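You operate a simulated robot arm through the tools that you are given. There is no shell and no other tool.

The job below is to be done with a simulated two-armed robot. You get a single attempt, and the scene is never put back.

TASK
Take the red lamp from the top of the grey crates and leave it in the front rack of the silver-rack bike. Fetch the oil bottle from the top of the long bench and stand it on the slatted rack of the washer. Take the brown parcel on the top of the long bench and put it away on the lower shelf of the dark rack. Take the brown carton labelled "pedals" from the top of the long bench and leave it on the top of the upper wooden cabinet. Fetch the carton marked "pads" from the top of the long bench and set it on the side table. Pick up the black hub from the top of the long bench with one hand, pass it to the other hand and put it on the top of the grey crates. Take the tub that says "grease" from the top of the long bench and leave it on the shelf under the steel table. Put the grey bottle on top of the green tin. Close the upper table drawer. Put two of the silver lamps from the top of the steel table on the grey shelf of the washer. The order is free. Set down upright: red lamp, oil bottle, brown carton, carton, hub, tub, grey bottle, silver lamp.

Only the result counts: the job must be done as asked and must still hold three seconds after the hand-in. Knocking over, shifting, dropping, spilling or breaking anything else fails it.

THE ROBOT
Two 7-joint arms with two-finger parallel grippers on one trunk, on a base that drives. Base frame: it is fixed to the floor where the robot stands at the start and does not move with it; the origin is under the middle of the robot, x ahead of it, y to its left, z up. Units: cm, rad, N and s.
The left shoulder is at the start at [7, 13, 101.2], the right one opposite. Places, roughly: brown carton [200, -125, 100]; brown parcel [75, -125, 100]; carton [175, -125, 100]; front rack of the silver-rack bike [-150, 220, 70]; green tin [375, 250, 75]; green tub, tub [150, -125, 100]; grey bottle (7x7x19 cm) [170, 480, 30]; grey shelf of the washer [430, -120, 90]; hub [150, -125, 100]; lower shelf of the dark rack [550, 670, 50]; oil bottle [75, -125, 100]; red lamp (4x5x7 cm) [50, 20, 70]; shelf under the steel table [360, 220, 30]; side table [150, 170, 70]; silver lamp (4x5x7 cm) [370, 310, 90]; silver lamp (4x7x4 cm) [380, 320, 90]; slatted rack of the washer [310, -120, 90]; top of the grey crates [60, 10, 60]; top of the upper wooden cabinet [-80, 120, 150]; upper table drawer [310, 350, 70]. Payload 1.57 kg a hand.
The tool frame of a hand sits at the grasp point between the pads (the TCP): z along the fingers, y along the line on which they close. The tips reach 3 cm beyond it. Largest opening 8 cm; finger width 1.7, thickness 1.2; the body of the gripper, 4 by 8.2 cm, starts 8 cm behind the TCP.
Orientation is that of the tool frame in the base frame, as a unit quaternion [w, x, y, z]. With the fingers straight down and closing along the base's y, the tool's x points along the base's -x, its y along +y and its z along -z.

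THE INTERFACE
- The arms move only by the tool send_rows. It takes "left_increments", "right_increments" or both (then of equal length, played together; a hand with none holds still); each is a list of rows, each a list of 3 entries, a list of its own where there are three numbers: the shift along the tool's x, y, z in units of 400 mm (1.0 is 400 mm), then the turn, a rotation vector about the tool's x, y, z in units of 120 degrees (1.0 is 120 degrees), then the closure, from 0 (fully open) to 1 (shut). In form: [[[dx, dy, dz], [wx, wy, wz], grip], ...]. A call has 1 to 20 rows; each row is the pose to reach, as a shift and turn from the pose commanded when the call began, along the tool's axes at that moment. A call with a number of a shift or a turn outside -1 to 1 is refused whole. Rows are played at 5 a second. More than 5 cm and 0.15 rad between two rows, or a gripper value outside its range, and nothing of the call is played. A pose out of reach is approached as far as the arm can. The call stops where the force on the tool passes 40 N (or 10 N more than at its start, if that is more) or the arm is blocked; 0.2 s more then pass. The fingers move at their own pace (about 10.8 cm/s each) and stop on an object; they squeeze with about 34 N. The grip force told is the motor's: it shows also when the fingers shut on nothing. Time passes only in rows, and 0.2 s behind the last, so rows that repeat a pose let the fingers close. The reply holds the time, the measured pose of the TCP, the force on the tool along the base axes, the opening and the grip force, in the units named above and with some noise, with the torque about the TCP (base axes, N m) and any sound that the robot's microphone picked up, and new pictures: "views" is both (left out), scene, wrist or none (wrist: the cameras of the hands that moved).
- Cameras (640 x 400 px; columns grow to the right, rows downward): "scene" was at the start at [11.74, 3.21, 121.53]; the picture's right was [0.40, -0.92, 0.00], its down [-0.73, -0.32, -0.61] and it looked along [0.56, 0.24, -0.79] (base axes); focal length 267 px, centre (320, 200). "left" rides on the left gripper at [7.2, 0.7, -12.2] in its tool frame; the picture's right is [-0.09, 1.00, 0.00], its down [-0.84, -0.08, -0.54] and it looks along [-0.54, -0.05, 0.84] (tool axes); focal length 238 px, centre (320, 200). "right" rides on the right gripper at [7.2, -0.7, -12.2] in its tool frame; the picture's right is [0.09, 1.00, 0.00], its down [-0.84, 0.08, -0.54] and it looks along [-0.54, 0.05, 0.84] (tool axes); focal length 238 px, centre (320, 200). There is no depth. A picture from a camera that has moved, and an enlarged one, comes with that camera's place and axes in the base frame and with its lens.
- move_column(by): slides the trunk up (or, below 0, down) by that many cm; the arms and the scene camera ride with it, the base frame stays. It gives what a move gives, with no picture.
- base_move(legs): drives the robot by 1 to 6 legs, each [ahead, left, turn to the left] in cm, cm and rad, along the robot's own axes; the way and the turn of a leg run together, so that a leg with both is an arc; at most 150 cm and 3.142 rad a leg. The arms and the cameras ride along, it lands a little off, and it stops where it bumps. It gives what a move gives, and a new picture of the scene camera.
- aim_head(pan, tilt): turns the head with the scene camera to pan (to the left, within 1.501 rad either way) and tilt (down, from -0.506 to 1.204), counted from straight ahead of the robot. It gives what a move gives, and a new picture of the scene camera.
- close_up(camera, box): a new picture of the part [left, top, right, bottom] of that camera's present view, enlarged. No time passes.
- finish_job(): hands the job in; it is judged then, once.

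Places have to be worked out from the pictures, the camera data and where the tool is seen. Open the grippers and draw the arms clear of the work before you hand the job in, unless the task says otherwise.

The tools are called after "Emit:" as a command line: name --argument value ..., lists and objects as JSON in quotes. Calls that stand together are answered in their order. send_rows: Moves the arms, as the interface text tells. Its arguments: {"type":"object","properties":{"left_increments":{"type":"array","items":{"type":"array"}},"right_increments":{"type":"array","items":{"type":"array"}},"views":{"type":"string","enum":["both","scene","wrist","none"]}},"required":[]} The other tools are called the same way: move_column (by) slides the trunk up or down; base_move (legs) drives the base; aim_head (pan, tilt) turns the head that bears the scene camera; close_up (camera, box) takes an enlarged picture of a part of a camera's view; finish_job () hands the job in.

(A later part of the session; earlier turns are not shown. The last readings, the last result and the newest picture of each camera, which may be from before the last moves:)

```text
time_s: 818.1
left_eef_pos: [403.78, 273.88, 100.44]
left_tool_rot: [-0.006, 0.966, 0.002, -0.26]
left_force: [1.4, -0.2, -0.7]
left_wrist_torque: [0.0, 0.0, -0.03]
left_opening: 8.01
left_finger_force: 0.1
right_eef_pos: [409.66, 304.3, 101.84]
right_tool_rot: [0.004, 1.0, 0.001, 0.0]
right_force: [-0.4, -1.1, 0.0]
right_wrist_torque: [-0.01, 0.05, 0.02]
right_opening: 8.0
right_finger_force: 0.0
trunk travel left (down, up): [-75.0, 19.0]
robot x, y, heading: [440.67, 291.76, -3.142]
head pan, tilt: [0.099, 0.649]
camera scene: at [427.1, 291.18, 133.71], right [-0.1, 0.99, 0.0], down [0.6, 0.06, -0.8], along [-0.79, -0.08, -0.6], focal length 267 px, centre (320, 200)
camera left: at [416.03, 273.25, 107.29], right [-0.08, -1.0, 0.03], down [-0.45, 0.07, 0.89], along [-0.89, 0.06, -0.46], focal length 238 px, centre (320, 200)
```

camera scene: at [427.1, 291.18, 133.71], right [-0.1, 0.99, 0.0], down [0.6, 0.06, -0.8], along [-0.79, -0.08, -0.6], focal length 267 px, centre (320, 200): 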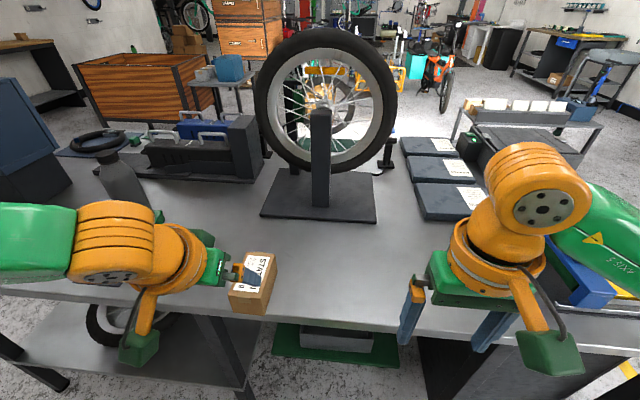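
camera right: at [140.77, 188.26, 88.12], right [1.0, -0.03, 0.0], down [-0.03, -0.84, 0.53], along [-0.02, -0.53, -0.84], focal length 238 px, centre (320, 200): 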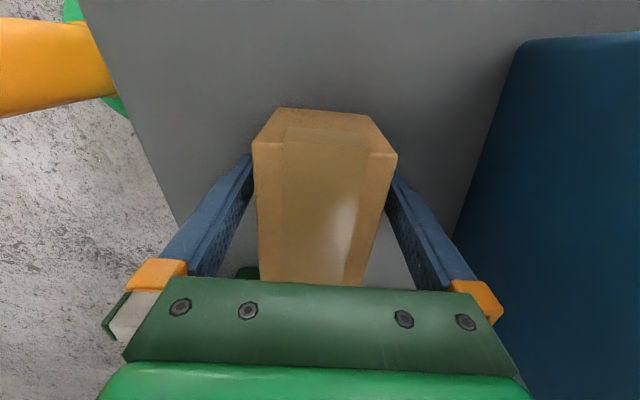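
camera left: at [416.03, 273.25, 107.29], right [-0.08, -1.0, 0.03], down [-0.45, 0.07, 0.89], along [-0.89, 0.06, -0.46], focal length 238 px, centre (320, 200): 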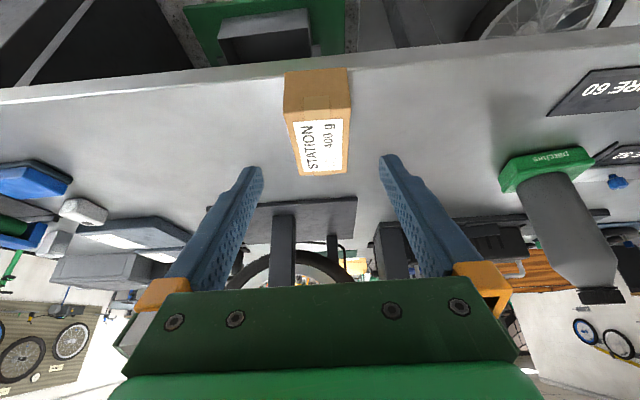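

The parcel sits at x 390–400, y 271–277, z 84–90.4. I'll back off, swing the left hand to horizontal and line it up to slide along both sides of the parcel.

Emit:
base_move --legs '[[-34, 0, 0]]'

Emit:
send_rows --left_increments '[[[-0.0918, 0, 0.031], [0, -0.0561, 0], 0], [[-0.1836, 0, 0.062], [0, -0.1122, 0], 0], [[-0.2754, 0, 0.093], [0, -0.1683, 0], 0], [[-0.344, 0, 0.116], [0, -0.2244, 0], 0], [[-0.39, 0, 0.132], [0, -0.2805, 0], 0], [[-0.422, 0, 0.1426], [0, -0.3366, 0], 0], [[-0.4406, 0, 0.149], [0, -0.3927, 0], 0], [[-0.459, 0, 0.155], [0, -0.4488, 0], 0], [[-0.459, 0, 0.155], [0, -0.505, 0], 0]]' --views "none"

```text
time_s: 820.4
left_eef_pos: [437.12, 274.09, 100.35]
left_tool_rot: [-0.007, 0.966, -0.001, -0.258]
left_force: [0.2, -0.5, -0.1]
left_wrist_torque: [0.0, 0.02, 0.03]
left_opening: 7.97
left_finger_force: 0.0
right_eef_pos: [443.11, 304.36, 101.76]
right_tool_rot: [0.005, 1.0, -0.002, 0.001]
right_force: [0.8, -0.5, 0.1]
right_wrist_torque: [-0.01, 0.0, 0.02]
right_opening: 7.99
right_finger_force: 0.2
trunk travel left (down, up): [-75.0, 19.0]
robot x, y, heading: [474.51, 291.96, 3.14]
head pan, tilt: [0.099, 0.649]
camera scene: at [460.32, 291.18, 133.68], right [-0.09, 1.0, 0.0], down [0.6, 0.06, -0.8], along [-0.79, -0.08, -0.61], focal length 267 px, centre (320, 200)
```

scene: 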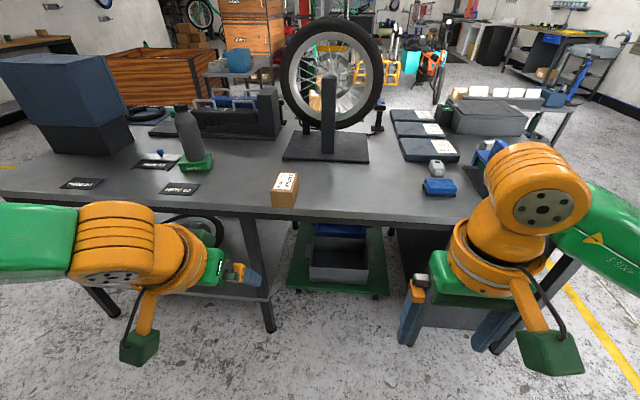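

```text
time_s: 822.4
left_eef_pos: [418.1, 274.17, 104.08]
left_tool_rot: [0.007, -0.703, -0.003, 0.711]
left_force: [-0.4, 0.9, -0.3]
left_wrist_torque: [0.01, -0.01, -0.01]
left_opening: 8.01
left_finger_force: 0.0
right_eef_pos: [443.26, 304.58, 101.77]
right_tool_rot: [0.005, 1.0, -0.002, 0.0]
right_force: [0.3, 0.6, -0.1]
right_wrist_torque: [-0.02, 0.02, 0.01]
right_opening: 7.99
right_finger_force: 0.0
trunk travel left (down, up): [-75.0, 19.0]
robot x, y, heading: [474.12, 291.81, 3.138]
head pan, tilt: [0.099, 0.649]
```

The hand is level at (418.1, 274.2, 104.1). A zoom on the parcel to confirm its line.

Emit:
close_up --camera "scene" --box '[220, 140, 360, 240]'

```text
4.00 times, centred on (290, 190) of scene
camera zoom: at [460.44, 291.25, 133.69], right [-0.09, 1.0, 0.0], down [0.6, 0.06, -0.8], along [-0.79, -0.08, -0.6], focal length 1068 px, centre (440, 240)
```

zoom: 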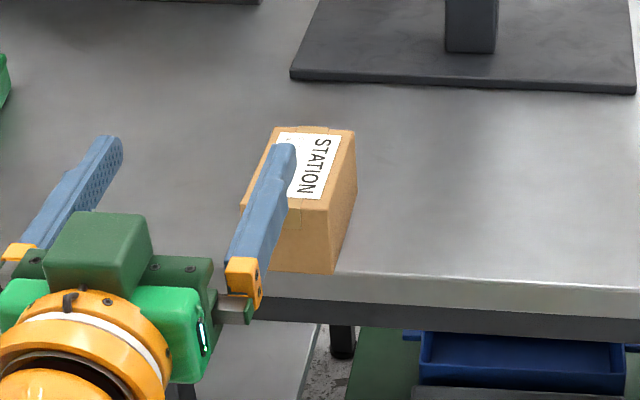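

The parcel's sides are at y≈271.3 and 277.7, aligned with the hand. I'll lower 17 cm and drive in slowly.

Emit:
move_column --by -17

Emit:
base_move --legs '[[13, 0, 0]]'

Emit:
close_up --camera "scene" --box '[180, 120, 360, 260]'

```text
time_s: 824.3
left_eef_pos: [418.22, 274.08, 87.0]
left_tool_rot: [0.008, -0.703, -0.002, 0.711]
left_force: [0.3, 0.4, -0.2]
left_wrist_torque: [0.0, -0.03, -0.01]
left_opening: 8.0
left_finger_force: 0.0
right_eef_pos: [443.27, 304.34, 84.77]
right_tool_rot: [0.004, 1.0, -0.002, 0.0]
right_force: [-0.2, -0.9, 1.1]
right_wrist_torque: [-0.01, 0.02, 0.0]
right_opening: 7.99
right_finger_force: 0.0
trunk travel left (down, up): [-58.0, 36.0]
robot x, y, heading: [474.45, 291.85, 3.136]
head pan, tilt: [0.099, 0.649]
```

```text
time_s: 825.6
left_eef_pos: [404.75, 274.15, 87.15]
left_tool_rot: [0.007, -0.703, -0.003, 0.711]
left_force: [0.4, 0.3, 0.4]
left_wrist_torque: [-0.03, 0.01, 0.04]
left_opening: 8.0
left_finger_force: 0.2
right_eef_pos: [429.93, 304.52, 84.65]
right_tool_rot: [0.005, 1.0, -0.001, 0.001]
right_force: [0.8, 0.3, 0.4]
right_wrist_torque: [0.03, 0.03, 0.0]
right_opening: 8.0
right_finger_force: 0.2
trunk travel left (down, up): [-58.0, 36.0]
robot x, y, heading: [461.09, 291.85, 3.14]
head pan, tilt: [0.099, 0.649]
camera scene: at [447.15, 291.24, 116.7], right [-0.09, 1.0, 0.0], down [0.6, 0.06, -0.8], along [-0.79, -0.08, -0.6], focal length 267 px, centre (320, 200)
```

scene: 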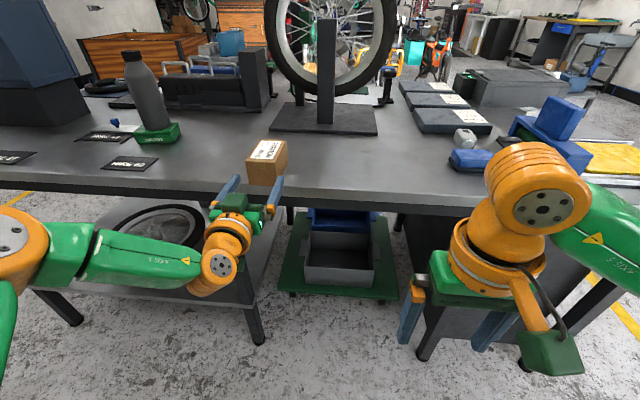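

```text
2.86 times, centred on (270, 190) of scene
camera zoom: at [447.15, 291.24, 116.7], right [-0.09, 1.0, 0.0], down [0.6, 0.06, -0.8], along [-0.79, -0.08, -0.6], focal length 763 px, centre (463, 229)
```

zoom: 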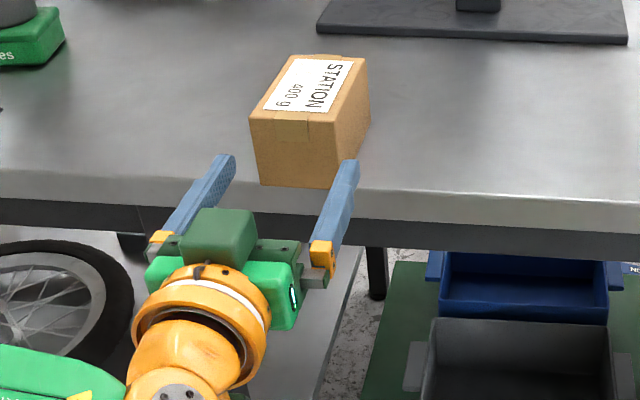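

Aligned (parcel y 271.1–276.8, hand 274.15). I'll drive in 8.7 cm and close.

Emit:
base_move --legs '[[8.7, 0, 0]]'

Emit:
send_rows --left_increments '[[[0, 0, 0], [0, 0, 0], 0.3], [[0, 0, 0], [0, 0, 0], 1], [[0, 0, 0], [0, 0, 0], 1]]' --views "none"

Emit:
close_up --camera "scene" --box '[180, 120, 360, 260]'

```text
time_s: 826.7
left_eef_pos: [396.07, 274.27, 87.09]
left_tool_rot: [0.007, -0.703, -0.003, 0.711]
left_force: [0.6, -0.5, -0.6]
left_wrist_torque: [0.05, -0.02, -0.01]
left_opening: 8.01
left_finger_force: 0.1
right_eef_pos: [421.22, 304.62, 84.8]
right_tool_rot: [0.004, 1.0, -0.003, 0.0]
right_force: [0.4, 0.1, 0.2]
right_wrist_torque: [0.01, -0.01, 0.0]
right_opening: 8.0
right_finger_force: 0.1
trunk travel left (down, up): [-58.0, 36.0]
robot x, y, heading: [451.97, 291.97, 3.13]
head pan, tilt: [0.099, 0.649]
camera scene: at [438.44, 291.31, 116.7], right [-0.09, 1.0, 0.0], down [0.6, 0.06, -0.8], along [-0.79, -0.07, -0.6], focal length 267 px, centre (320, 200)
```

scene: 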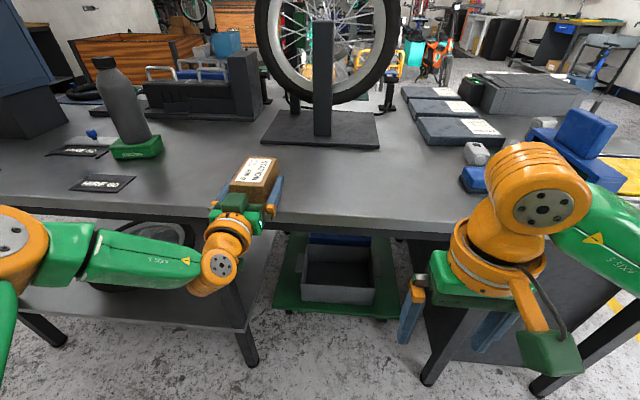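

```text
time_s: 827.5
left_eef_pos: [395.94, 274.31, 87.07]
left_tool_rot: [0.007, -0.704, -0.003, 0.71]
left_force: [0.9, -0.3, 0.1]
left_wrist_torque: [0.01, 0.03, 0.03]
left_opening: 6.5
left_finger_force: 33.8
right_eef_pos: [421.23, 304.57, 84.86]
right_tool_rot: [0.005, 1.0, -0.003, 0.0]
right_force: [-0.9, 0.0, -0.3]
right_wrist_torque: [-0.02, -0.01, 0.01]
right_opening: 8.0
right_finger_force: 0.0
trunk travel left (down, up): [-58.0, 36.0]
robot x, y, heading: [452.08, 291.96, 3.131]
head pan, tilt: [0.099, 0.649]
```

```text
2.86 times, centred on (270, 190) of scene
camera zoom: at [438.36, 291.29, 116.68], right [-0.09, 1.0, 0.0], down [0.6, 0.06, -0.8], along [-0.79, -0.07, -0.61], focal length 763 px, centre (463, 229)
```

zoom: 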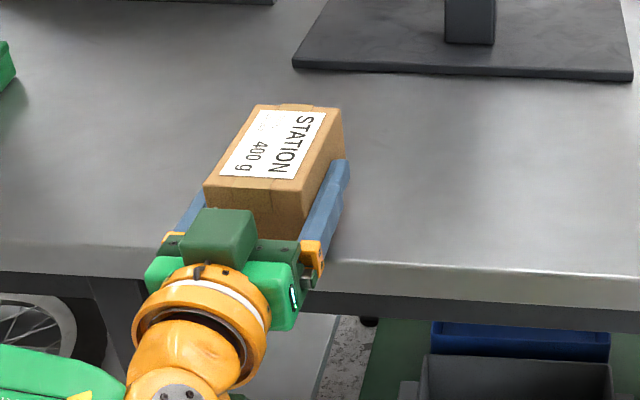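

Gripped horizontally (6.5 cm). I'll lift, back off, turn north and head for the dark rack.

Emit:
move_column --by 14

Emit:
base_move --legs '[[-35, 0, 0], [0, 0, -1.735], [144, 32, 0]]'

Emit:
aim_head --pan -0.3 --tilt 0.3

```text
time_s: 829.1
left_eef_pos: [395.94, 274.19, 100.97]
left_tool_rot: [0.007, -0.704, -0.002, 0.71]
left_force: [0.1, -0.8, -3.1]
left_wrist_torque: [-0.01, -0.05, 0.0]
left_opening: 6.51
left_finger_force: 34.0
right_eef_pos: [421.04, 304.58, 98.84]
right_tool_rot: [0.003, 1.0, -0.002, 0.0]
right_force: [-0.8, -0.2, 0.5]
right_wrist_torque: [0.01, -0.02, 0.01]
right_opening: 8.0
right_finger_force: 0.0
trunk travel left (down, up): [-72.0, 22.0]
robot x, y, heading: [451.88, 292.16, 3.135]
head pan, tilt: [0.099, 0.649]
```

```text
time_s: 842.5
left_eef_pos: [476.47, 497.5, 100.95]
left_tool_rot: [0.553, -0.45, 0.541, 0.447]
left_force: [-0.1, -0.2, -3.0]
left_wrist_torque: [-0.03, 0.0, -0.01]
left_opening: 6.5
left_finger_force: 34.3
right_eef_pos: [501.46, 467.13, 98.77]
right_tool_rot: [-0.003, -0.635, 0.772, 0.003]
right_force: [0.2, -0.5, 0.3]
right_wrist_torque: [0.0, 0.0, -0.01]
right_opening: 8.0
right_finger_force: 0.1
trunk travel left (down, up): [-72.0, 22.0]
robot x, y, heading: [483.09, 439.16, 1.38]
head pan, tilt: [0.099, 0.649]
camera scene: at [484.88, 452.87, 130.68], right [1.0, -0.1, 0.0], down [-0.06, -0.6, -0.8], along [0.08, 0.79, -0.61], focal length 267 px, centre (320, 200)
```

scene: 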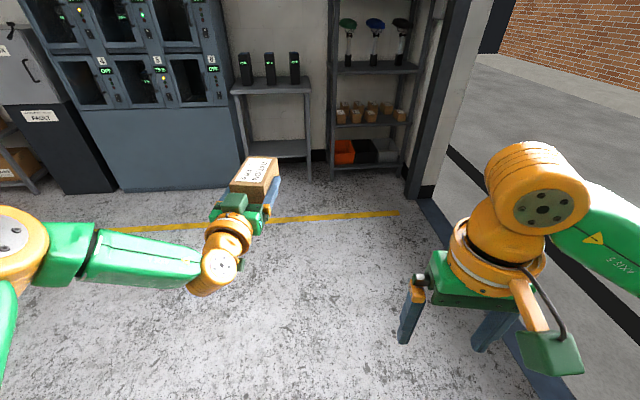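

```text
time_s: 843.4
left_eef_pos: [476.55, 497.59, 100.97]
left_tool_rot: [0.552, -0.45, 0.541, 0.447]
left_force: [-0.3, 0.4, -3.5]
left_wrist_torque: [0.0, 0.01, -0.04]
left_opening: 6.46
left_finger_force: 33.8
right_eef_pos: [501.41, 467.19, 98.75]
right_tool_rot: [-0.003, -0.636, 0.772, 0.003]
right_force: [0.2, -0.7, 0.6]
right_wrist_torque: [-0.02, -0.02, -0.01]
right_opening: 8.01
right_finger_force: 0.0
trunk travel left (down, up): [-72.0, 22.0]
robot x, y, heading: [483.36, 439.31, 1.374]
head pan, tilt: [-0.3, 0.3]
camera scene: at [488.47, 452.48, 133.85], right [0.88, -0.48, 0.0], down [-0.14, -0.26, -0.95], along [0.45, 0.84, -0.3], focal length 267 px, centre (320, 200)
```

scene: 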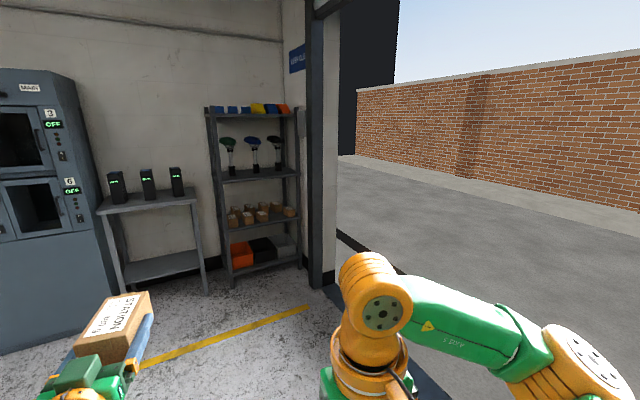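

The rack and the doorway post are in view. I'll zoom to measure the empty slot and the post.

Emit:
close_up --camera "scene" --box '[200, 170, 340, 290]'

Emit:
close_up --camera "scene" --box '[215, 190, 305, 240]'

```text
3.33 times, centred on (270, 230) of scene
camera zoom: at [488.47, 452.48, 133.85], right [0.88, -0.48, 0.0], down [-0.14, -0.26, -0.95], along [0.45, 0.84, -0.3], focal length 890 px, centre (487, 100)
```

zoom: 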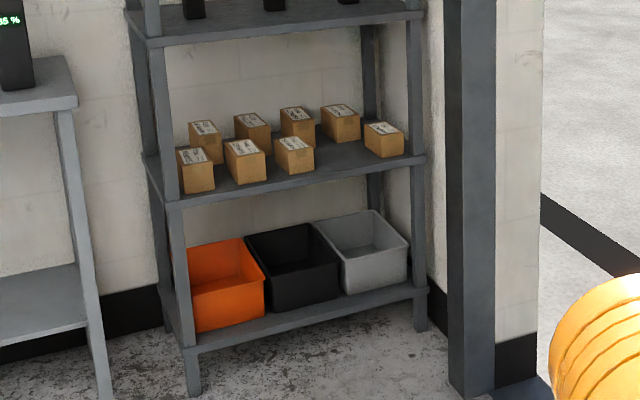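

```text
7.11 times, centred on (260, 215) of scene
camera zoom: at [488.47, 452.48, 133.85], right [0.88, -0.48, 0.0], down [-0.14, -0.26, -0.95], along [0.45, 0.84, -0.3], focal length 1900 px, centre (747, 93)
```

zoom: 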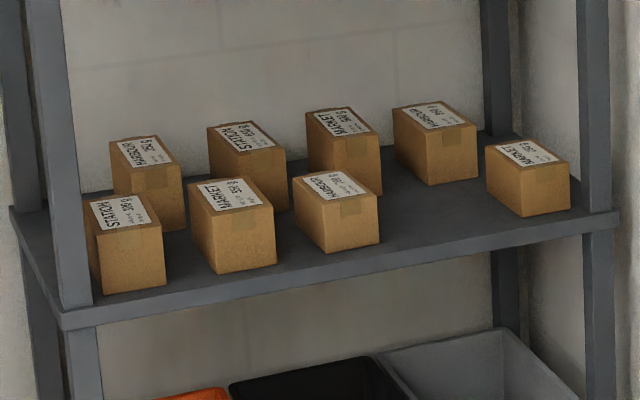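

The empty slot is between x≈548 and 566 on the lower shelf (front edge y≈648). To keep clear of the doorway post I'll approach at heading 70° with the right hand moved outward; first do that and drive closer.

Emit:
send_rows --right_increments '[[[0.045, -0.1, -0.01], [0, 0, 0], 0], [[0.09, -0.2, -0.02], [0, 0, 0], 0], [[0.135, -0.3, -0.03], [0, 0, 0], 0], [[0.18, -0.41, -0.04], [0, 0, 0], 0], [[0.225, -0.5125, -0.05], [0, 0, 0], 0]]' --views "none"

Emit:
base_move --legs '[[0, 0, -0.155], [110, -1.6, 0]]'

Emit:
aim_head --pan 0.0 --tilt 0.5

```text
time_s: 844.6
left_eef_pos: [476.5, 497.63, 101.02]
left_tool_rot: [0.552, -0.45, 0.541, 0.447]
left_force: [-0.3, 0.4, -4.6]
left_wrist_torque: [-0.04, 0.01, 0.02]
left_opening: 6.49
left_finger_force: 33.9
right_eef_pos: [518.81, 457.76, 99.84]
right_tool_rot: [-0.004, -0.636, 0.772, 0.003]
right_force: [0.5, 0.0, 0.1]
right_wrist_torque: [0.02, 0.0, 0.01]
right_opening: 7.99
right_finger_force: 0.1
right hand out of reach, approached as far as the arm can: row 4, 5
trunk travel left (down, up): [-72.0, 22.0]
robot x, y, heading: [483.22, 439.13, 1.375]
head pan, tilt: [-0.3, 0.3]
```

```text
time_s: 850.8
left_eef_pos: [526.09, 598.93, 101.03]
left_tool_rot: [0.588, -0.403, 0.577, 0.398]
left_force: [0.0, 0.0, -4.2]
left_wrist_torque: [-0.04, -0.02, 0.03]
left_opening: 6.49
left_finger_force: 33.7
right_eef_pos: [561.11, 552.29, 100.03]
right_tool_rot: [-0.003, -0.567, 0.824, 0.004]
right_force: [-0.6, 0.6, -0.3]
right_wrist_torque: [0.03, 0.02, 0.0]
right_opening: 8.01
right_finger_force: 0.0
trunk travel left (down, up): [-72.0, 22.0]
robot x, y, heading: [522.51, 539.85, 1.209]
head pan, tilt: [-0.3, 0.3]
camera scene: at [530.28, 552.3, 133.86], right [0.79, -0.62, 0.0], down [-0.18, -0.23, -0.96], along [0.59, 0.75, -0.3], focal length 267 px, centre (320, 200)
```

scene: 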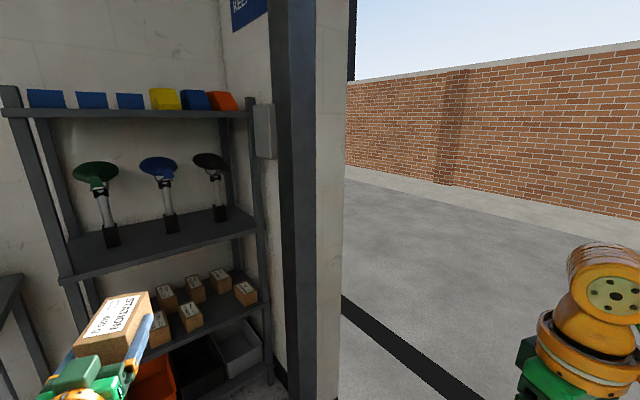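

```text
time_s: 851.6
left_eef_pos: [526.17, 598.88, 101.1]
left_tool_rot: [0.588, -0.403, 0.577, 0.398]
left_force: [1.4, -0.5, -4.5]
left_wrist_torque: [-0.06, -0.01, -0.01]
left_opening: 6.48
left_finger_force: 34.0
right_eef_pos: [561.05, 552.52, 99.87]
right_tool_rot: [-0.003, -0.567, 0.824, 0.003]
right_force: [0.0, 0.9, 1.3]
right_wrist_torque: [-0.01, 0.02, 0.03]
right_opening: 8.02
right_finger_force: 0.0
trunk travel left (down, up): [-72.0, 22.0]
robot x, y, heading: [522.86, 539.94, 1.207]
head pan, tilt: [0.0, 0.499]
camera scene: at [527.79, 553.5, 132.02], right [0.93, -0.36, 0.0], down [-0.17, -0.45, -0.88], along [0.32, 0.82, -0.48], focal length 267 px, centre (320, 200)
```

scene: 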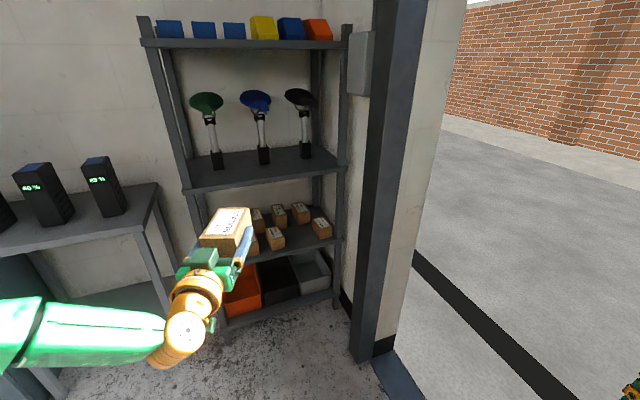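

I'll look left to see where my left elbow actually is relative to the rack.

Emit:
aim_head --pan 0.9 --tilt 0.7

```text
time_s: 852.8
left_eef_pos: [526.14, 598.78, 100.99]
left_tool_rot: [0.588, -0.403, 0.578, 0.399]
left_force: [0.0, -0.1, -4.7]
left_wrist_torque: [-0.02, 0.0, 0.02]
left_opening: 6.47
left_finger_force: 33.6
right_eef_pos: [561.15, 552.41, 100.0]
right_tool_rot: [-0.002, -0.567, 0.824, 0.003]
right_force: [0.2, 0.2, -0.3]
right_wrist_torque: [-0.02, 0.01, 0.0]
right_opening: 8.01
right_finger_force: 0.1
trunk travel left (down, up): [-72.0, 22.0]
robot x, y, heading: [522.63, 540.05, 1.207]
head pan, tilt: [0.901, 0.7]
camera scene: at [520.2, 552.32, 130.25], right [0.86, 0.51, 0.0], down [0.33, -0.56, -0.76], along [-0.39, 0.66, -0.64], focal length 267 px, centre (320, 200)
```

scene: 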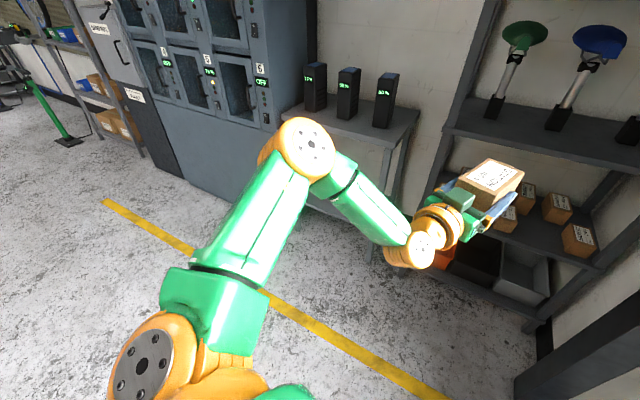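

The left elbow (about 31 cm ahead, 36 cm left) will stay just clear of the rack at this heading. To keep the right hand off the door jamb, I'll bring it down and in, close to my body.

Emit:
send_rows --right_increments '[[[0.0356, 0.054, 0.075], [0, 0, 0], 0], [[0.0712, 0.108, 0.15], [0, 0, 0], 0], [[0.107, 0.162, 0.225], [0, 0, 0], 0], [[0.1425, 0.216, 0.3], [0, 0, 0], 0], [[0.178, 0.27, 0.375], [0, 0, 0], 0], [[0.214, 0.324, 0.45], [0, 0, 0], 0], [[0.249, 0.378, 0.525], [0, 0, 0], 0], [[0.285, 0.4325, 0.6], [0, 0, 0], 0]]' --views "none"

Emit:
aim_head --pan -0.8 --tilt 0.7

```text
time_s: 854.6
left_eef_pos: [526.16, 598.8, 101.05]
left_tool_rot: [0.589, -0.402, 0.577, 0.397]
left_force: [0.2, 0.1, -3.7]
left_wrist_torque: [-0.05, 0.0, 0.01]
left_opening: 6.48
left_finger_force: 34.4
right_eef_pos: [540.1, 550.34, 73.27]
right_tool_rot: [-0.004, -0.567, 0.824, 0.004]
right_force: [0.1, -1.0, -0.3]
right_wrist_torque: [0.03, -0.04, -0.02]
right_opening: 7.97
right_finger_force: 0.1
right hand out of reach, approached as far as the arm can: row 3, 4, 5, 6, 7, 8
trunk travel left (down, up): [-72.0, 22.0]
robot x, y, heading: [522.86, 539.97, 1.201]
head pan, tilt: [0.901, 0.7]
```

```text
time_s: 856.4
left_eef_pos: [526.2, 598.9, 101.08]
left_tool_rot: [0.588, -0.402, 0.579, 0.397]
left_force: [0.3, -0.2, -4.0]
left_wrist_torque: [0.0, 0.04, 0.0]
left_opening: 6.46
left_finger_force: 34.0
right_eef_pos: [540.23, 550.3, 73.19]
right_tool_rot: [-0.004, -0.567, 0.824, 0.003]
right_force: [0.2, -0.6, 0.0]
right_wrist_torque: [0.03, -0.03, -0.01]
right_opening: 7.97
right_finger_force: 0.1
trunk travel left (down, up): [-72.0, 22.0]
robot x, y, heading: [523.05, 539.87, 1.207]
head pan, tilt: [-0.799, 0.7]
camera scene: at [532.31, 548.36, 130.25], right [0.39, -0.92, 0.0], down [-0.59, -0.26, -0.76], along [0.7, 0.3, -0.64], focal length 267 px, centre (320, 200)
```

scene: 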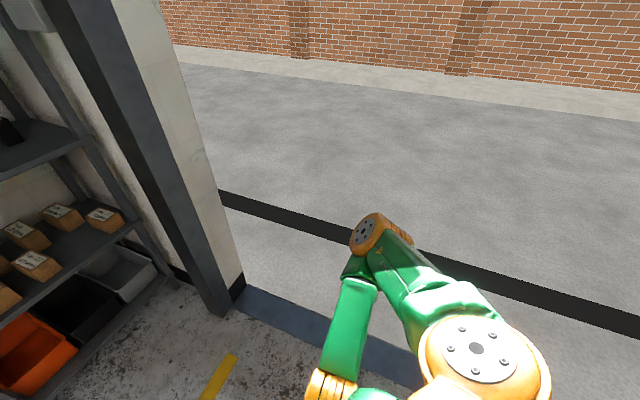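

Measured jamb: post corner at (573, 619), wall corner (593, 621). At heading 66° every part of me stays clear. I'll turn slightly, drive to 20 cm short, and lower the trunk to shelf height.

Emit:
base_move --legs '[[0, 0, -0.055], [44.5, -1.4, 0]]'

Emit:
move_column --by -40

Emit:
aim_head --pan 0.05 --tilt 0.35

```text
time_s: 859.5
left_eef_pos: [549.53, 638.07, 101.04]
left_tool_rot: [0.601, -0.384, 0.59, 0.379]
left_force: [0.0, 0.1, -4.7]
left_wrist_torque: [-0.05, 0.03, 0.01]
left_opening: 6.52
left_finger_force: 34.0
right_eef_pos: [560.54, 588.83, 73.35]
right_tool_rot: [-0.003, -0.541, 0.841, 0.003]
right_force: [0.7, -0.8, 0.2]
right_wrist_torque: [0.0, -0.01, 0.02]
right_opening: 7.98
right_finger_force: 0.0
trunk travel left (down, up): [-72.0, 22.0]
robot x, y, heading: [542.53, 579.28, 1.139]
head pan, tilt: [-0.799, 0.7]
camera scene: at [552.38, 587.29, 130.26], right [0.33, -0.94, 0.0], down [-0.61, -0.21, -0.76], along [0.72, 0.25, -0.64], focal length 267 px, centre (320, 200)
```

scene: 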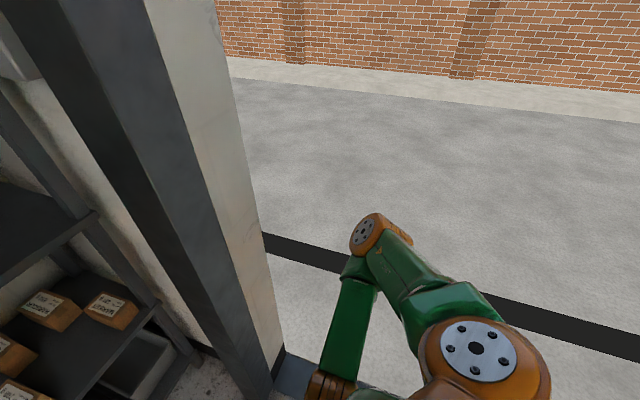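

```text
time_s: 863.3
left_eef_pos: [549.67, 638.09, 61.06]
left_tool_rot: [0.601, -0.383, 0.591, 0.378]
left_force: [-0.4, -0.2, -3.5]
left_wrist_torque: [-0.02, -0.01, 0.03]
left_opening: 6.48
left_finger_force: 34.4
right_eef_pos: [560.52, 588.74, 33.23]
right_tool_rot: [-0.004, -0.541, 0.841, 0.003]
right_force: [0.3, -0.3, 0.7]
right_wrist_torque: [0.0, 0.01, -0.01]
right_opening: 7.98
right_finger_force: 0.1
trunk travel left (down, up): [-32.0, 62.0]
robot x, y, heading: [542.69, 579.85, 1.14]
head pan, tilt: [-0.799, 0.7]
```

```text
time_s: 864.5
left_eef_pos: [549.48, 638.11, 60.98]
left_tool_rot: [0.601, -0.383, 0.591, 0.378]
left_force: [-0.7, 0.6, -4.3]
left_wrist_torque: [-0.05, 0.01, 0.03]
left_opening: 6.5
left_finger_force: 34.1
right_eef_pos: [560.52, 588.73, 33.26]
right_tool_rot: [-0.003, -0.539, 0.842, 0.002]
right_force: [-0.3, 0.1, 0.2]
right_wrist_torque: [0.01, -0.03, 0.01]
right_opening: 7.99
right_finger_force: 0.0
trunk travel left (down, up): [-32.0, 62.0]
robot x, y, heading: [542.09, 579.85, 1.139]
head pan, tilt: [0.051, 0.351]
camera scene: at [547.87, 593.13, 93.38], right [0.93, -0.37, 0.0], down [-0.13, -0.32, -0.94], along [0.35, 0.87, -0.35], focal length 267 px, centre (320, 200)
```

scene: 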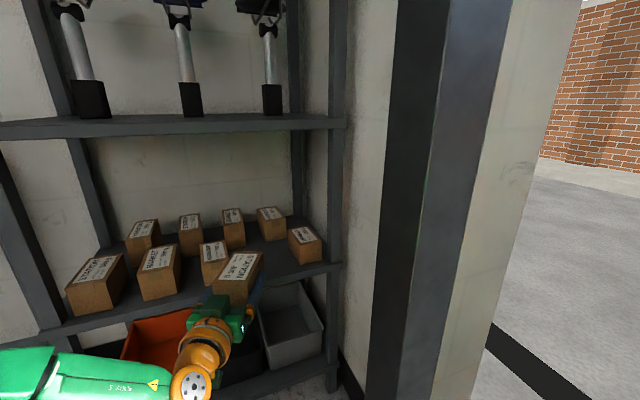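

The slot is straight ahead between HARBOUR 700 and MARKET 250. I'll lower 1.5 cm and drive in 11 cm, then check.

Emit:
move_column --by -1.5

Emit:
base_move --legs '[[11, 0.6, 0]]'

Emit:
close_up --camera "scene" --box '[160, 190, 340, 320]'

```text
time_s: 865.1
left_eef_pos: [549.53, 638.11, 59.4]
left_tool_rot: [0.601, -0.384, 0.59, 0.379]
left_force: [-0.3, 0.7, -4.1]
left_wrist_torque: [-0.02, 0.0, -0.01]
left_opening: 6.5
left_finger_force: 34.6
right_eef_pos: [560.41, 588.86, 31.87]
right_tool_rot: [-0.003, -0.54, 0.841, 0.003]
right_force: [0.0, -0.7, 0.0]
right_wrist_torque: [0.0, -0.01, 0.01]
right_opening: 8.01
right_finger_force: 0.0
trunk travel left (down, up): [-30.5, 63.5]
robot x, y, heading: [542.35, 579.78, 1.138]
head pan, tilt: [0.051, 0.351]
```

```text
time_s: 866.3
left_eef_pos: [553.54, 648.32, 59.49]
left_tool_rot: [0.6, -0.384, 0.591, 0.379]
left_force: [0.0, 1.0, -5.1]
left_wrist_torque: [-0.05, -0.03, 0.0]
left_opening: 6.48
left_finger_force: 34.0
right_eef_pos: [564.52, 599.08, 31.71]
right_tool_rot: [-0.003, -0.54, 0.842, 0.003]
right_force: [0.6, -0.2, 0.1]
right_wrist_torque: [-0.01, 0.03, -0.02]
right_opening: 7.99
right_finger_force: 0.1
trunk travel left (down, up): [-30.5, 63.5]
robot x, y, heading: [546.25, 589.72, 1.137]
head pan, tilt: [0.051, 0.351]
camera scene: at [551.9, 603.36, 91.88], right [0.93, -0.37, 0.0], down [-0.13, -0.32, -0.94], along [0.35, 0.87, -0.35], focal length 267 px, centre (320, 200)
```

scene: 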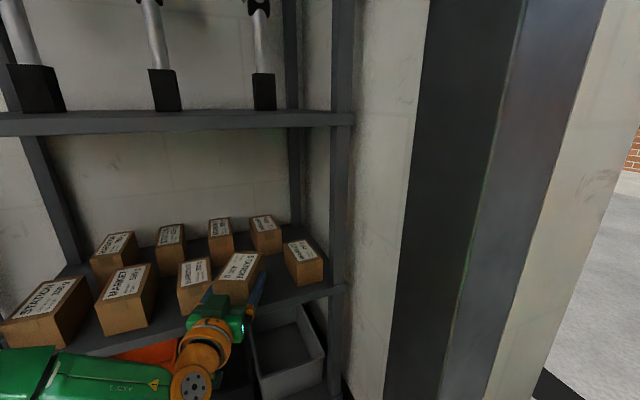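

```text
3.08 times, centred on (250, 255) of scene
camera zoom: at [551.9, 603.36, 91.88], right [0.93, -0.37, 0.0], down [-0.13, -0.32, -0.94], along [0.35, 0.87, -0.35], focal length 822 px, centre (535, 31)
```

zoom: 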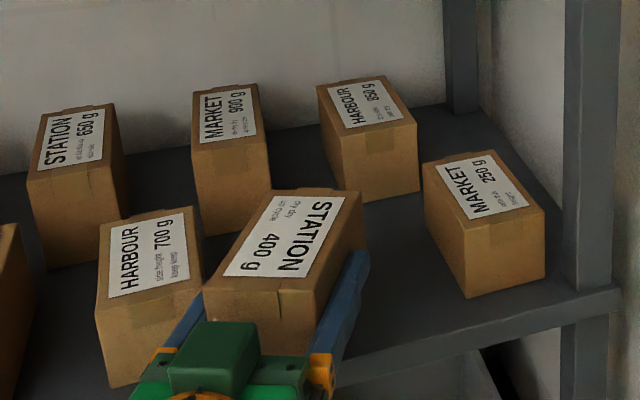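

Corners computed: HARBOUR's side is at x≈548, MARKET's at x≈566, so I'll advance 8.7 cm with a slight left shift, ending centred at about (557, 657).

Emit:
base_move --legs '[[8.7, 0.8, 0]]'

Emit:
close_up --camera "scene" --box '[140, 190, 340, 340]'

```text
time_s: 867.4
left_eef_pos: [556.39, 656.47, 59.4]
left_tool_rot: [0.6, -0.385, 0.59, 0.38]
left_force: [-0.2, -0.7, -4.2]
left_wrist_torque: [-0.01, 0.04, 0.02]
left_opening: 6.47
left_finger_force: 33.7
right_eef_pos: [567.38, 607.21, 31.81]
right_tool_rot: [-0.004, -0.542, 0.841, 0.004]
right_force: [0.1, 1.2, 0.4]
right_wrist_torque: [0.02, -0.01, 0.0]
right_opening: 7.99
right_finger_force: 0.1
trunk travel left (down, up): [-30.5, 63.5]
robot x, y, heading: [549.44, 598.12, 1.138]
head pan, tilt: [0.051, 0.351]
camera scene: at [554.78, 611.54, 91.88], right [0.93, -0.37, 0.0], down [-0.13, -0.32, -0.94], along [0.35, 0.87, -0.35], focal length 267 px, centre (320, 200)
```

scene: 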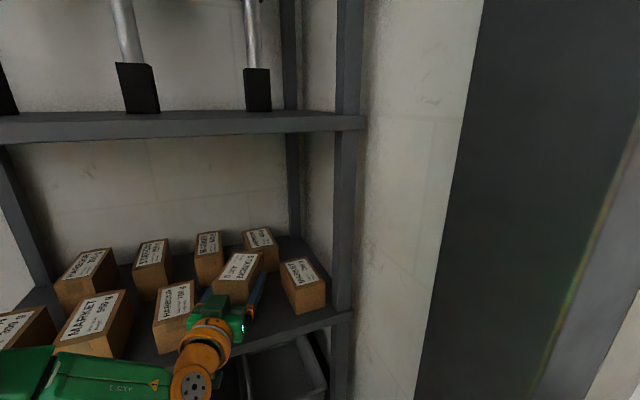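

```text
2.67 times, centred on (240, 265) of scene
camera zoom: at [554.78, 611.54, 91.88], right [0.93, -0.37, 0.0], down [-0.13, -0.32, -0.94], along [0.35, 0.87, -0.35], focal length 712 px, centre (533, 27)
```

zoom: 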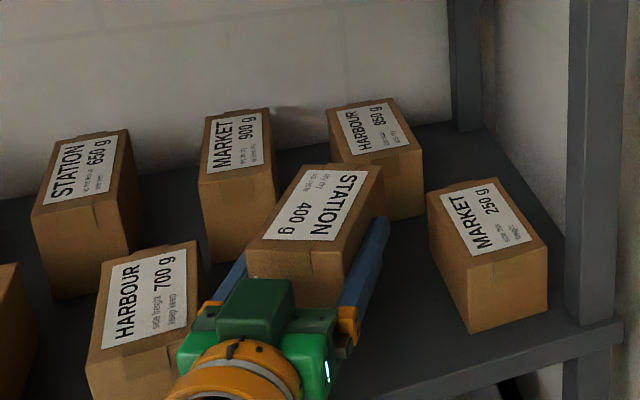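

Clearance to HARBOUR is only ~1–1.5 cm on the left but 4 cm on the right, so I'll shift 1.2 cm right before lowering.

Emit:
base_move --legs '[[0.5, -1.2, 0]]'

Emit:
move_column --by -3

Emit:
close_up --camera "scene" --box '[140, 190, 340, 340]'

```text
time_s: 868.2
left_eef_pos: [557.74, 656.51, 59.48]
left_tool_rot: [0.6, -0.385, 0.59, 0.379]
left_force: [-0.5, -0.1, -4.6]
left_wrist_torque: [-0.04, 0.01, 0.01]
left_opening: 6.49
left_finger_force: 34.0
right_eef_pos: [568.75, 607.26, 31.75]
right_tool_rot: [-0.003, -0.541, 0.841, 0.004]
right_force: [0.4, 0.8, 1.4]
right_wrist_torque: [-0.01, 0.0, 0.02]
right_opening: 8.01
right_finger_force: 0.0
trunk travel left (down, up): [-30.5, 63.5]
robot x, y, heading: [550.27, 598.07, 1.141]
head pan, tilt: [0.051, 0.351]
camera scene: at [556.1, 611.46, 91.88], right [0.93, -0.37, 0.0], down [-0.13, -0.32, -0.94], along [0.35, 0.87, -0.34], focal length 267 px, centre (320, 200)
```

scene: 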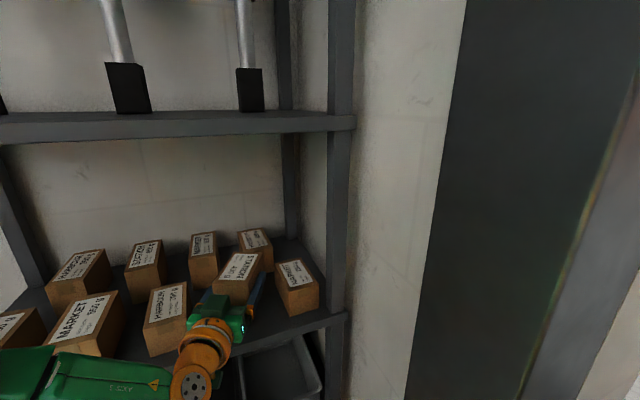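

```text
time_s: 868.9
left_eef_pos: [557.76, 656.35, 56.47]
left_tool_rot: [0.6, -0.384, 0.59, 0.379]
left_force: [0.1, 0.3, -3.6]
left_wrist_torque: [-0.03, 0.03, 0.0]
left_opening: 6.51
left_finger_force: 33.7
right_eef_pos: [568.71, 607.04, 28.7]
right_tool_rot: [-0.003, -0.541, 0.841, 0.003]
right_force: [0.1, -1.3, -0.5]
right_wrist_torque: [0.0, 0.0, -0.02]
right_opening: 7.99
right_finger_force: 0.0
trunk travel left (down, up): [-27.5, 66.5]
robot x, y, heading: [550.68, 597.84, 1.145]
head pan, tilt: [0.051, 0.351]
```

```text
2.67 times, centred on (240, 265) of scene
camera zoom: at [556.07, 611.44, 88.88], right [0.93, -0.37, 0.0], down [-0.13, -0.32, -0.94], along [0.35, 0.87, -0.34], focal length 712 px, centre (533, 27)
```

zoom: 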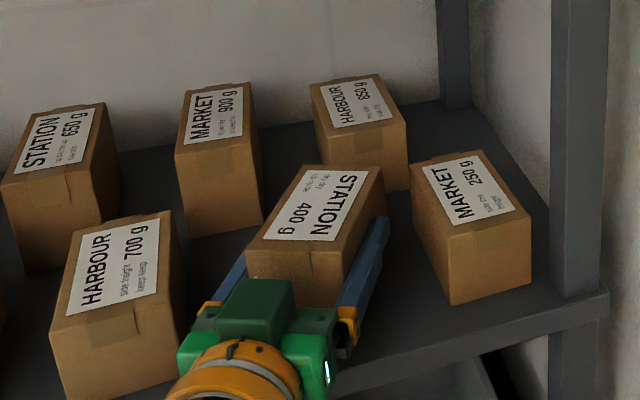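

Gaps are clear on both sides. Lowering in small steps to contact.

Emit:
move_column --by -0.6

Emit:
move_column --by -0.5

```text
time_s: 869.5
left_eef_pos: [557.76, 656.38, 55.79]
left_tool_rot: [0.6, -0.384, 0.59, 0.379]
left_force: [0.1, 1.0, -4.5]
left_wrist_torque: [-0.05, -0.01, -0.01]
left_opening: 6.51
left_finger_force: 34.0
right_eef_pos: [568.65, 607.03, 28.18]
right_tool_rot: [-0.003, -0.542, 0.841, 0.004]
right_force: [-0.5, -0.3, -0.9]
right_wrist_torque: [-0.01, -0.01, 0.02]
right_opening: 8.02
right_finger_force: 0.2
trunk travel left (down, up): [-26.9, 67.1]
robot x, y, heading: [550.49, 598.38, 1.139]
head pan, tilt: [0.051, 0.351]
```

```text
time_s: 870.0
left_eef_pos: [557.72, 656.42, 55.41]
left_tool_rot: [0.6, -0.384, 0.591, 0.379]
left_force: [0.2, 0.5, -3.5]
left_wrist_torque: [-0.04, 0.05, 0.02]
left_opening: 6.49
left_finger_force: 33.7
right_eef_pos: [568.85, 607.16, 27.63]
right_tool_rot: [-0.003, -0.541, 0.841, 0.003]
right_force: [-0.7, -0.9, -0.4]
right_wrist_torque: [0.04, 0.01, -0.04]
right_opening: 8.01
right_finger_force: 0.0
trunk travel left (down, up): [-26.4, 67.6]
robot x, y, heading: [550.44, 597.81, 1.14]
head pan, tilt: [0.051, 0.351]
```

Emit:
move_column --by -0.5

Emit:
move_column --by -0.5

```text
time_s: 870.5
left_eef_pos: [557.72, 656.5, 55.08]
left_tool_rot: [0.601, -0.383, 0.589, 0.38]
left_force: [0.8, 3.9, 5.0]
left_wrist_torque: [-0.16, 0.4, -0.2]
left_opening: 6.5
left_finger_force: 33.7
right_eef_pos: [568.63, 606.97, 27.29]
right_tool_rot: [-0.002, -0.541, 0.841, 0.004]
right_force: [0.1, 0.5, 0.8]
right_wrist_torque: [0.0, -0.01, 0.0]
right_opening: 7.98
right_finger_force: 0.1
trunk travel left (down, up): [-25.9, 68.1]
robot x, y, heading: [550.67, 597.98, 1.141]
head pan, tilt: [0.051, 0.351]
```

```text
time_s: 871.1
left_eef_pos: [557.79, 656.24, 54.93]
left_tool_rot: [0.603, -0.382, 0.587, 0.382]
left_force: [1.1, 8.1, 21.5]
left_wrist_torque: [0.25, 0.34, 0.38]
left_opening: 6.51
left_finger_force: 34.2
right_eef_pos: [568.67, 607.09, 26.73]
right_tool_rot: [-0.001, -0.541, 0.841, 0.005]
right_force: [0.8, 0.3, -0.2]
right_wrist_torque: [0.01, 0.01, -0.03]
right_opening: 8.02
right_finger_force: 0.0
trunk travel left (down, up): [-25.4, 68.6]
robot x, y, heading: [550.47, 598.07, 1.141]
head pan, tilt: [0.051, 0.351]
```

Contact (≈25 N). I'll open the fingers slightly and check before backing straight out.

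Emit:
send_rows --left_increments '[[[0, 0, 0], [0, 0, 0], 0.12], [[0, 0, 0], [0, 0, 0], 0.08], [[0, 0, 0], [0, 0, 0], 0.06]]' --views "none"

Emit:
close_up --camera "scene" --box '[140, 190, 340, 340]'

```text
time_s: 871.9
left_eef_pos: [557.7, 656.49, 54.5]
left_tool_rot: [0.601, -0.383, 0.591, 0.378]
left_force: [-0.1, -0.3, 0.2]
left_wrist_torque: [-0.02, 0.0, 0.01]
left_opening: 7.51
left_finger_force: 0.0
right_eef_pos: [568.67, 607.12, 26.68]
right_tool_rot: [-0.001, -0.541, 0.841, 0.004]
right_force: [-0.4, -1.0, 0.0]
right_wrist_torque: [-0.01, 0.0, -0.01]
right_opening: 8.01
right_finger_force: 0.1
trunk travel left (down, up): [-25.4, 68.6]
robot x, y, heading: [550.73, 598.02, 1.137]
head pan, tilt: [0.051, 0.351]
```

```text
2.67 times, centred on (240, 265) of scene
camera zoom: at [556.06, 611.36, 86.8], right [0.93, -0.37, 0.0], down [-0.13, -0.32, -0.94], along [0.35, 0.87, -0.34], focal length 712 px, centre (533, 27)
```

zoom: 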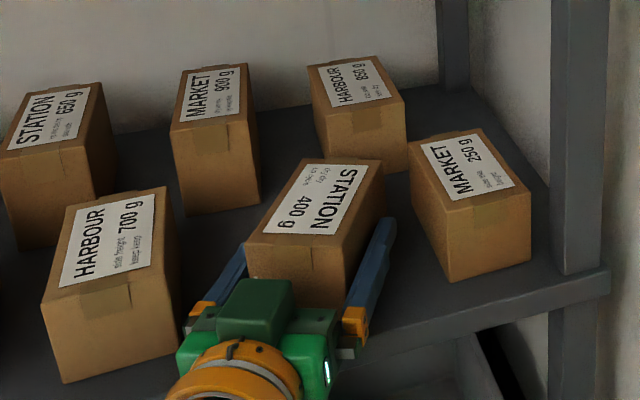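

Released and free. I'll back straight out in two steps.

Emit:
base_move --legs '[[-9, 0, 0]]'

Emit:
close_up --camera "scene" --box '[140, 190, 340, 340]'

Emit:
base_move --legs '[[-16, 0, 0]]'

```text
time_s: 873.0
left_eef_pos: [554.1, 648.3, 54.58]
left_tool_rot: [0.6, -0.383, 0.591, 0.379]
left_force: [-0.2, 0.0, -0.5]
left_wrist_torque: [-0.01, 0.0, -0.02]
left_opening: 7.5
left_finger_force: 0.1
right_eef_pos: [565.05, 599.25, 26.82]
right_tool_rot: [-0.003, -0.54, 0.842, 0.004]
right_force: [0.2, 0.5, 0.8]
right_wrist_torque: [-0.03, 0.0, 0.04]
right_opening: 8.0
right_finger_force: 0.0
trunk travel left (down, up): [-25.4, 68.6]
robot x, y, heading: [547.11, 589.95, 1.134]
head pan, tilt: [0.051, 0.351]
camera scene: at [552.41, 603.37, 86.8], right [0.93, -0.37, 0.0], down [-0.13, -0.32, -0.94], along [0.35, 0.87, -0.34], focal length 267 px, centre (320, 200)
```

scene: 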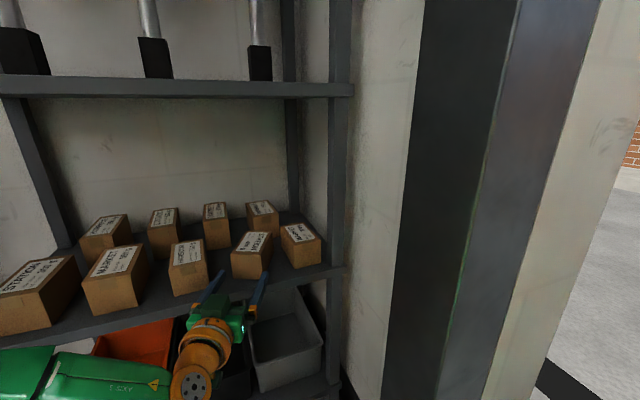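

```text
2.67 times, centred on (240, 265) of scene
camera zoom: at [552.41, 603.37, 86.8], right [0.93, -0.37, 0.0], down [-0.13, -0.32, -0.94], along [0.35, 0.87, -0.34], focal length 712 px, centre (533, 27)
```

zoom: 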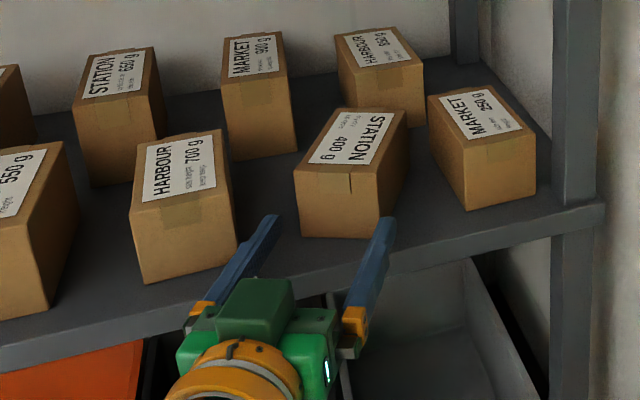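

```text
time_s: 874.4
left_eef_pos: [547.12, 633.53, 54.51]
left_tool_rot: [0.6, -0.384, 0.59, 0.38]
left_force: [1.5, -0.4, -0.1]
left_wrist_torque: [-0.01, 0.03, 0.03]
left_opening: 7.52
left_finger_force: 0.1
right_eef_pos: [558.26, 584.39, 26.61]
right_tool_rot: [-0.003, -0.542, 0.841, 0.004]
right_force: [-0.2, -0.3, 0.9]
right_wrist_torque: [-0.02, 0.0, -0.03]
right_opening: 7.99
right_finger_force: 0.2
trunk travel left (down, up): [-25.4, 68.6]
robot x, y, heading: [540.54, 575.22, 1.142]
head pan, tilt: [0.051, 0.351]
camera scene: at [545.57, 588.57, 86.8], right [0.93, -0.37, 0.0], down [-0.13, -0.32, -0.94], along [0.35, 0.87, -0.34], focal length 267 px, centre (320, 200)
```

scene: 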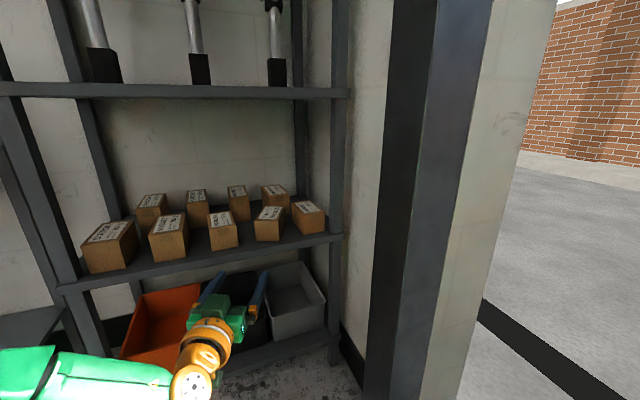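

The parcel stands in its slot among the others, so every item is placed. I'll open the left hand fully and back well clear before handing in.

Emit:
base_move --legs '[[-50, 0, 0]]'

Emit:
send_rows --left_increments '[[[0, 0, 0], [0, 0, 0], 0], [[0, 0, 0], [0, 0, 0], 0]]' --right_increments '[[[0, 0, 0], [0, 0, 0], 0], [[0, 0, 0], [0, 0, 0], 0]]' --views "none"

Emit:
move_column --by 40

Emit:
close_up --camera "scene" --box '[200, 160, 360, 300]'

```text
time_s: 877.4
left_eef_pos: [526.3, 587.29, 54.49]
left_tool_rot: [0.602, -0.382, 0.591, 0.377]
left_force: [1.2, 0.6, -0.1]
left_wrist_torque: [0.02, 0.02, 0.0]
left_opening: 7.53
left_finger_force: 0.0
right_eef_pos: [536.96, 537.92, 26.78]
right_tool_rot: [-0.002, -0.538, 0.843, 0.004]
right_force: [0.5, 0.2, -0.1]
right_wrist_torque: [0.0, 0.02, 0.0]
right_opening: 7.99
right_finger_force: 0.1
trunk travel left (down, up): [-25.4, 68.6]
robot x, y, heading: [518.82, 529.2, 1.132]
head pan, tilt: [0.051, 0.351]
camera scene: at [524.37, 542.27, 86.8], right [0.93, -0.38, 0.0], down [-0.13, -0.32, -0.94], along [0.35, 0.87, -0.34], focal length 267 px, centre (320, 200)
```

scene: 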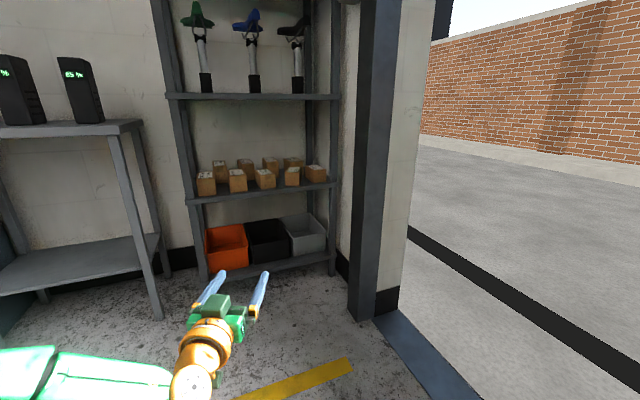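

```text
time_s: 878.0
left_eef_pos: [526.36, 587.31, 54.42]
left_tool_rot: [0.602, -0.381, 0.592, 0.377]
left_force: [-0.6, 0.3, -1.0]
left_wrist_torque: [0.0, 0.02, 0.0]
left_opening: 8.0
left_finger_force: 0.1
right_eef_pos: [537.03, 537.98, 26.83]
right_tool_rot: [-0.003, -0.538, 0.843, 0.003]
right_force: [1.1, 0.7, 0.0]
right_wrist_torque: [-0.04, 0.0, 0.03]
right_opening: 7.99
right_finger_force: 0.0
trunk travel left (down, up): [-25.4, 68.6]
robot x, y, heading: [518.74, 528.48, 1.135]
head pan, tilt: [0.051, 0.351]
```

```text
time_s: 881.8
left_eef_pos: [526.3, 587.33, 94.47]
left_tool_rot: [0.603, -0.381, 0.591, 0.377]
left_force: [0.2, 0.7, 0.1]
left_wrist_torque: [-0.03, -0.01, 0.03]
left_opening: 7.99
left_finger_force: 0.0
right_eef_pos: [537.02, 538.03, 66.72]
right_tool_rot: [-0.002, -0.539, 0.842, 0.004]
right_force: [0.2, 0.7, -0.3]
right_wrist_torque: [-0.01, 0.02, -0.02]
right_opening: 8.0
right_finger_force: 0.1
trunk travel left (down, up): [-65.4, 28.6]
robot x, y, heading: [519.05, 528.91, 1.135]
head pan, tilt: [0.051, 0.351]
```

```text
2.86 times, centred on (280, 230) of scene
camera zoom: at [524.37, 542.29, 126.8], right [0.93, -0.38, 0.0], down [-0.13, -0.32, -0.94], along [0.35, 0.87, -0.34], focal length 763 px, centre (434, 114)
```

zoom: 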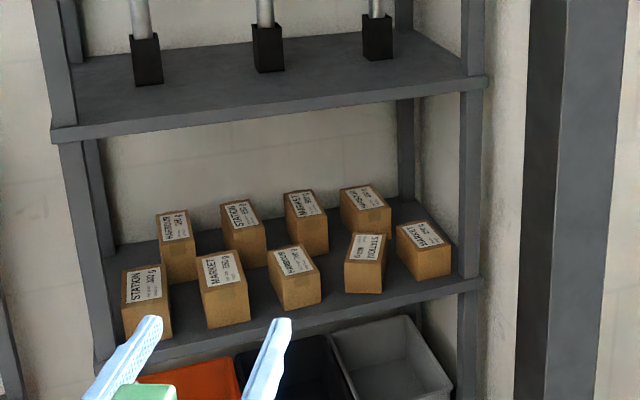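

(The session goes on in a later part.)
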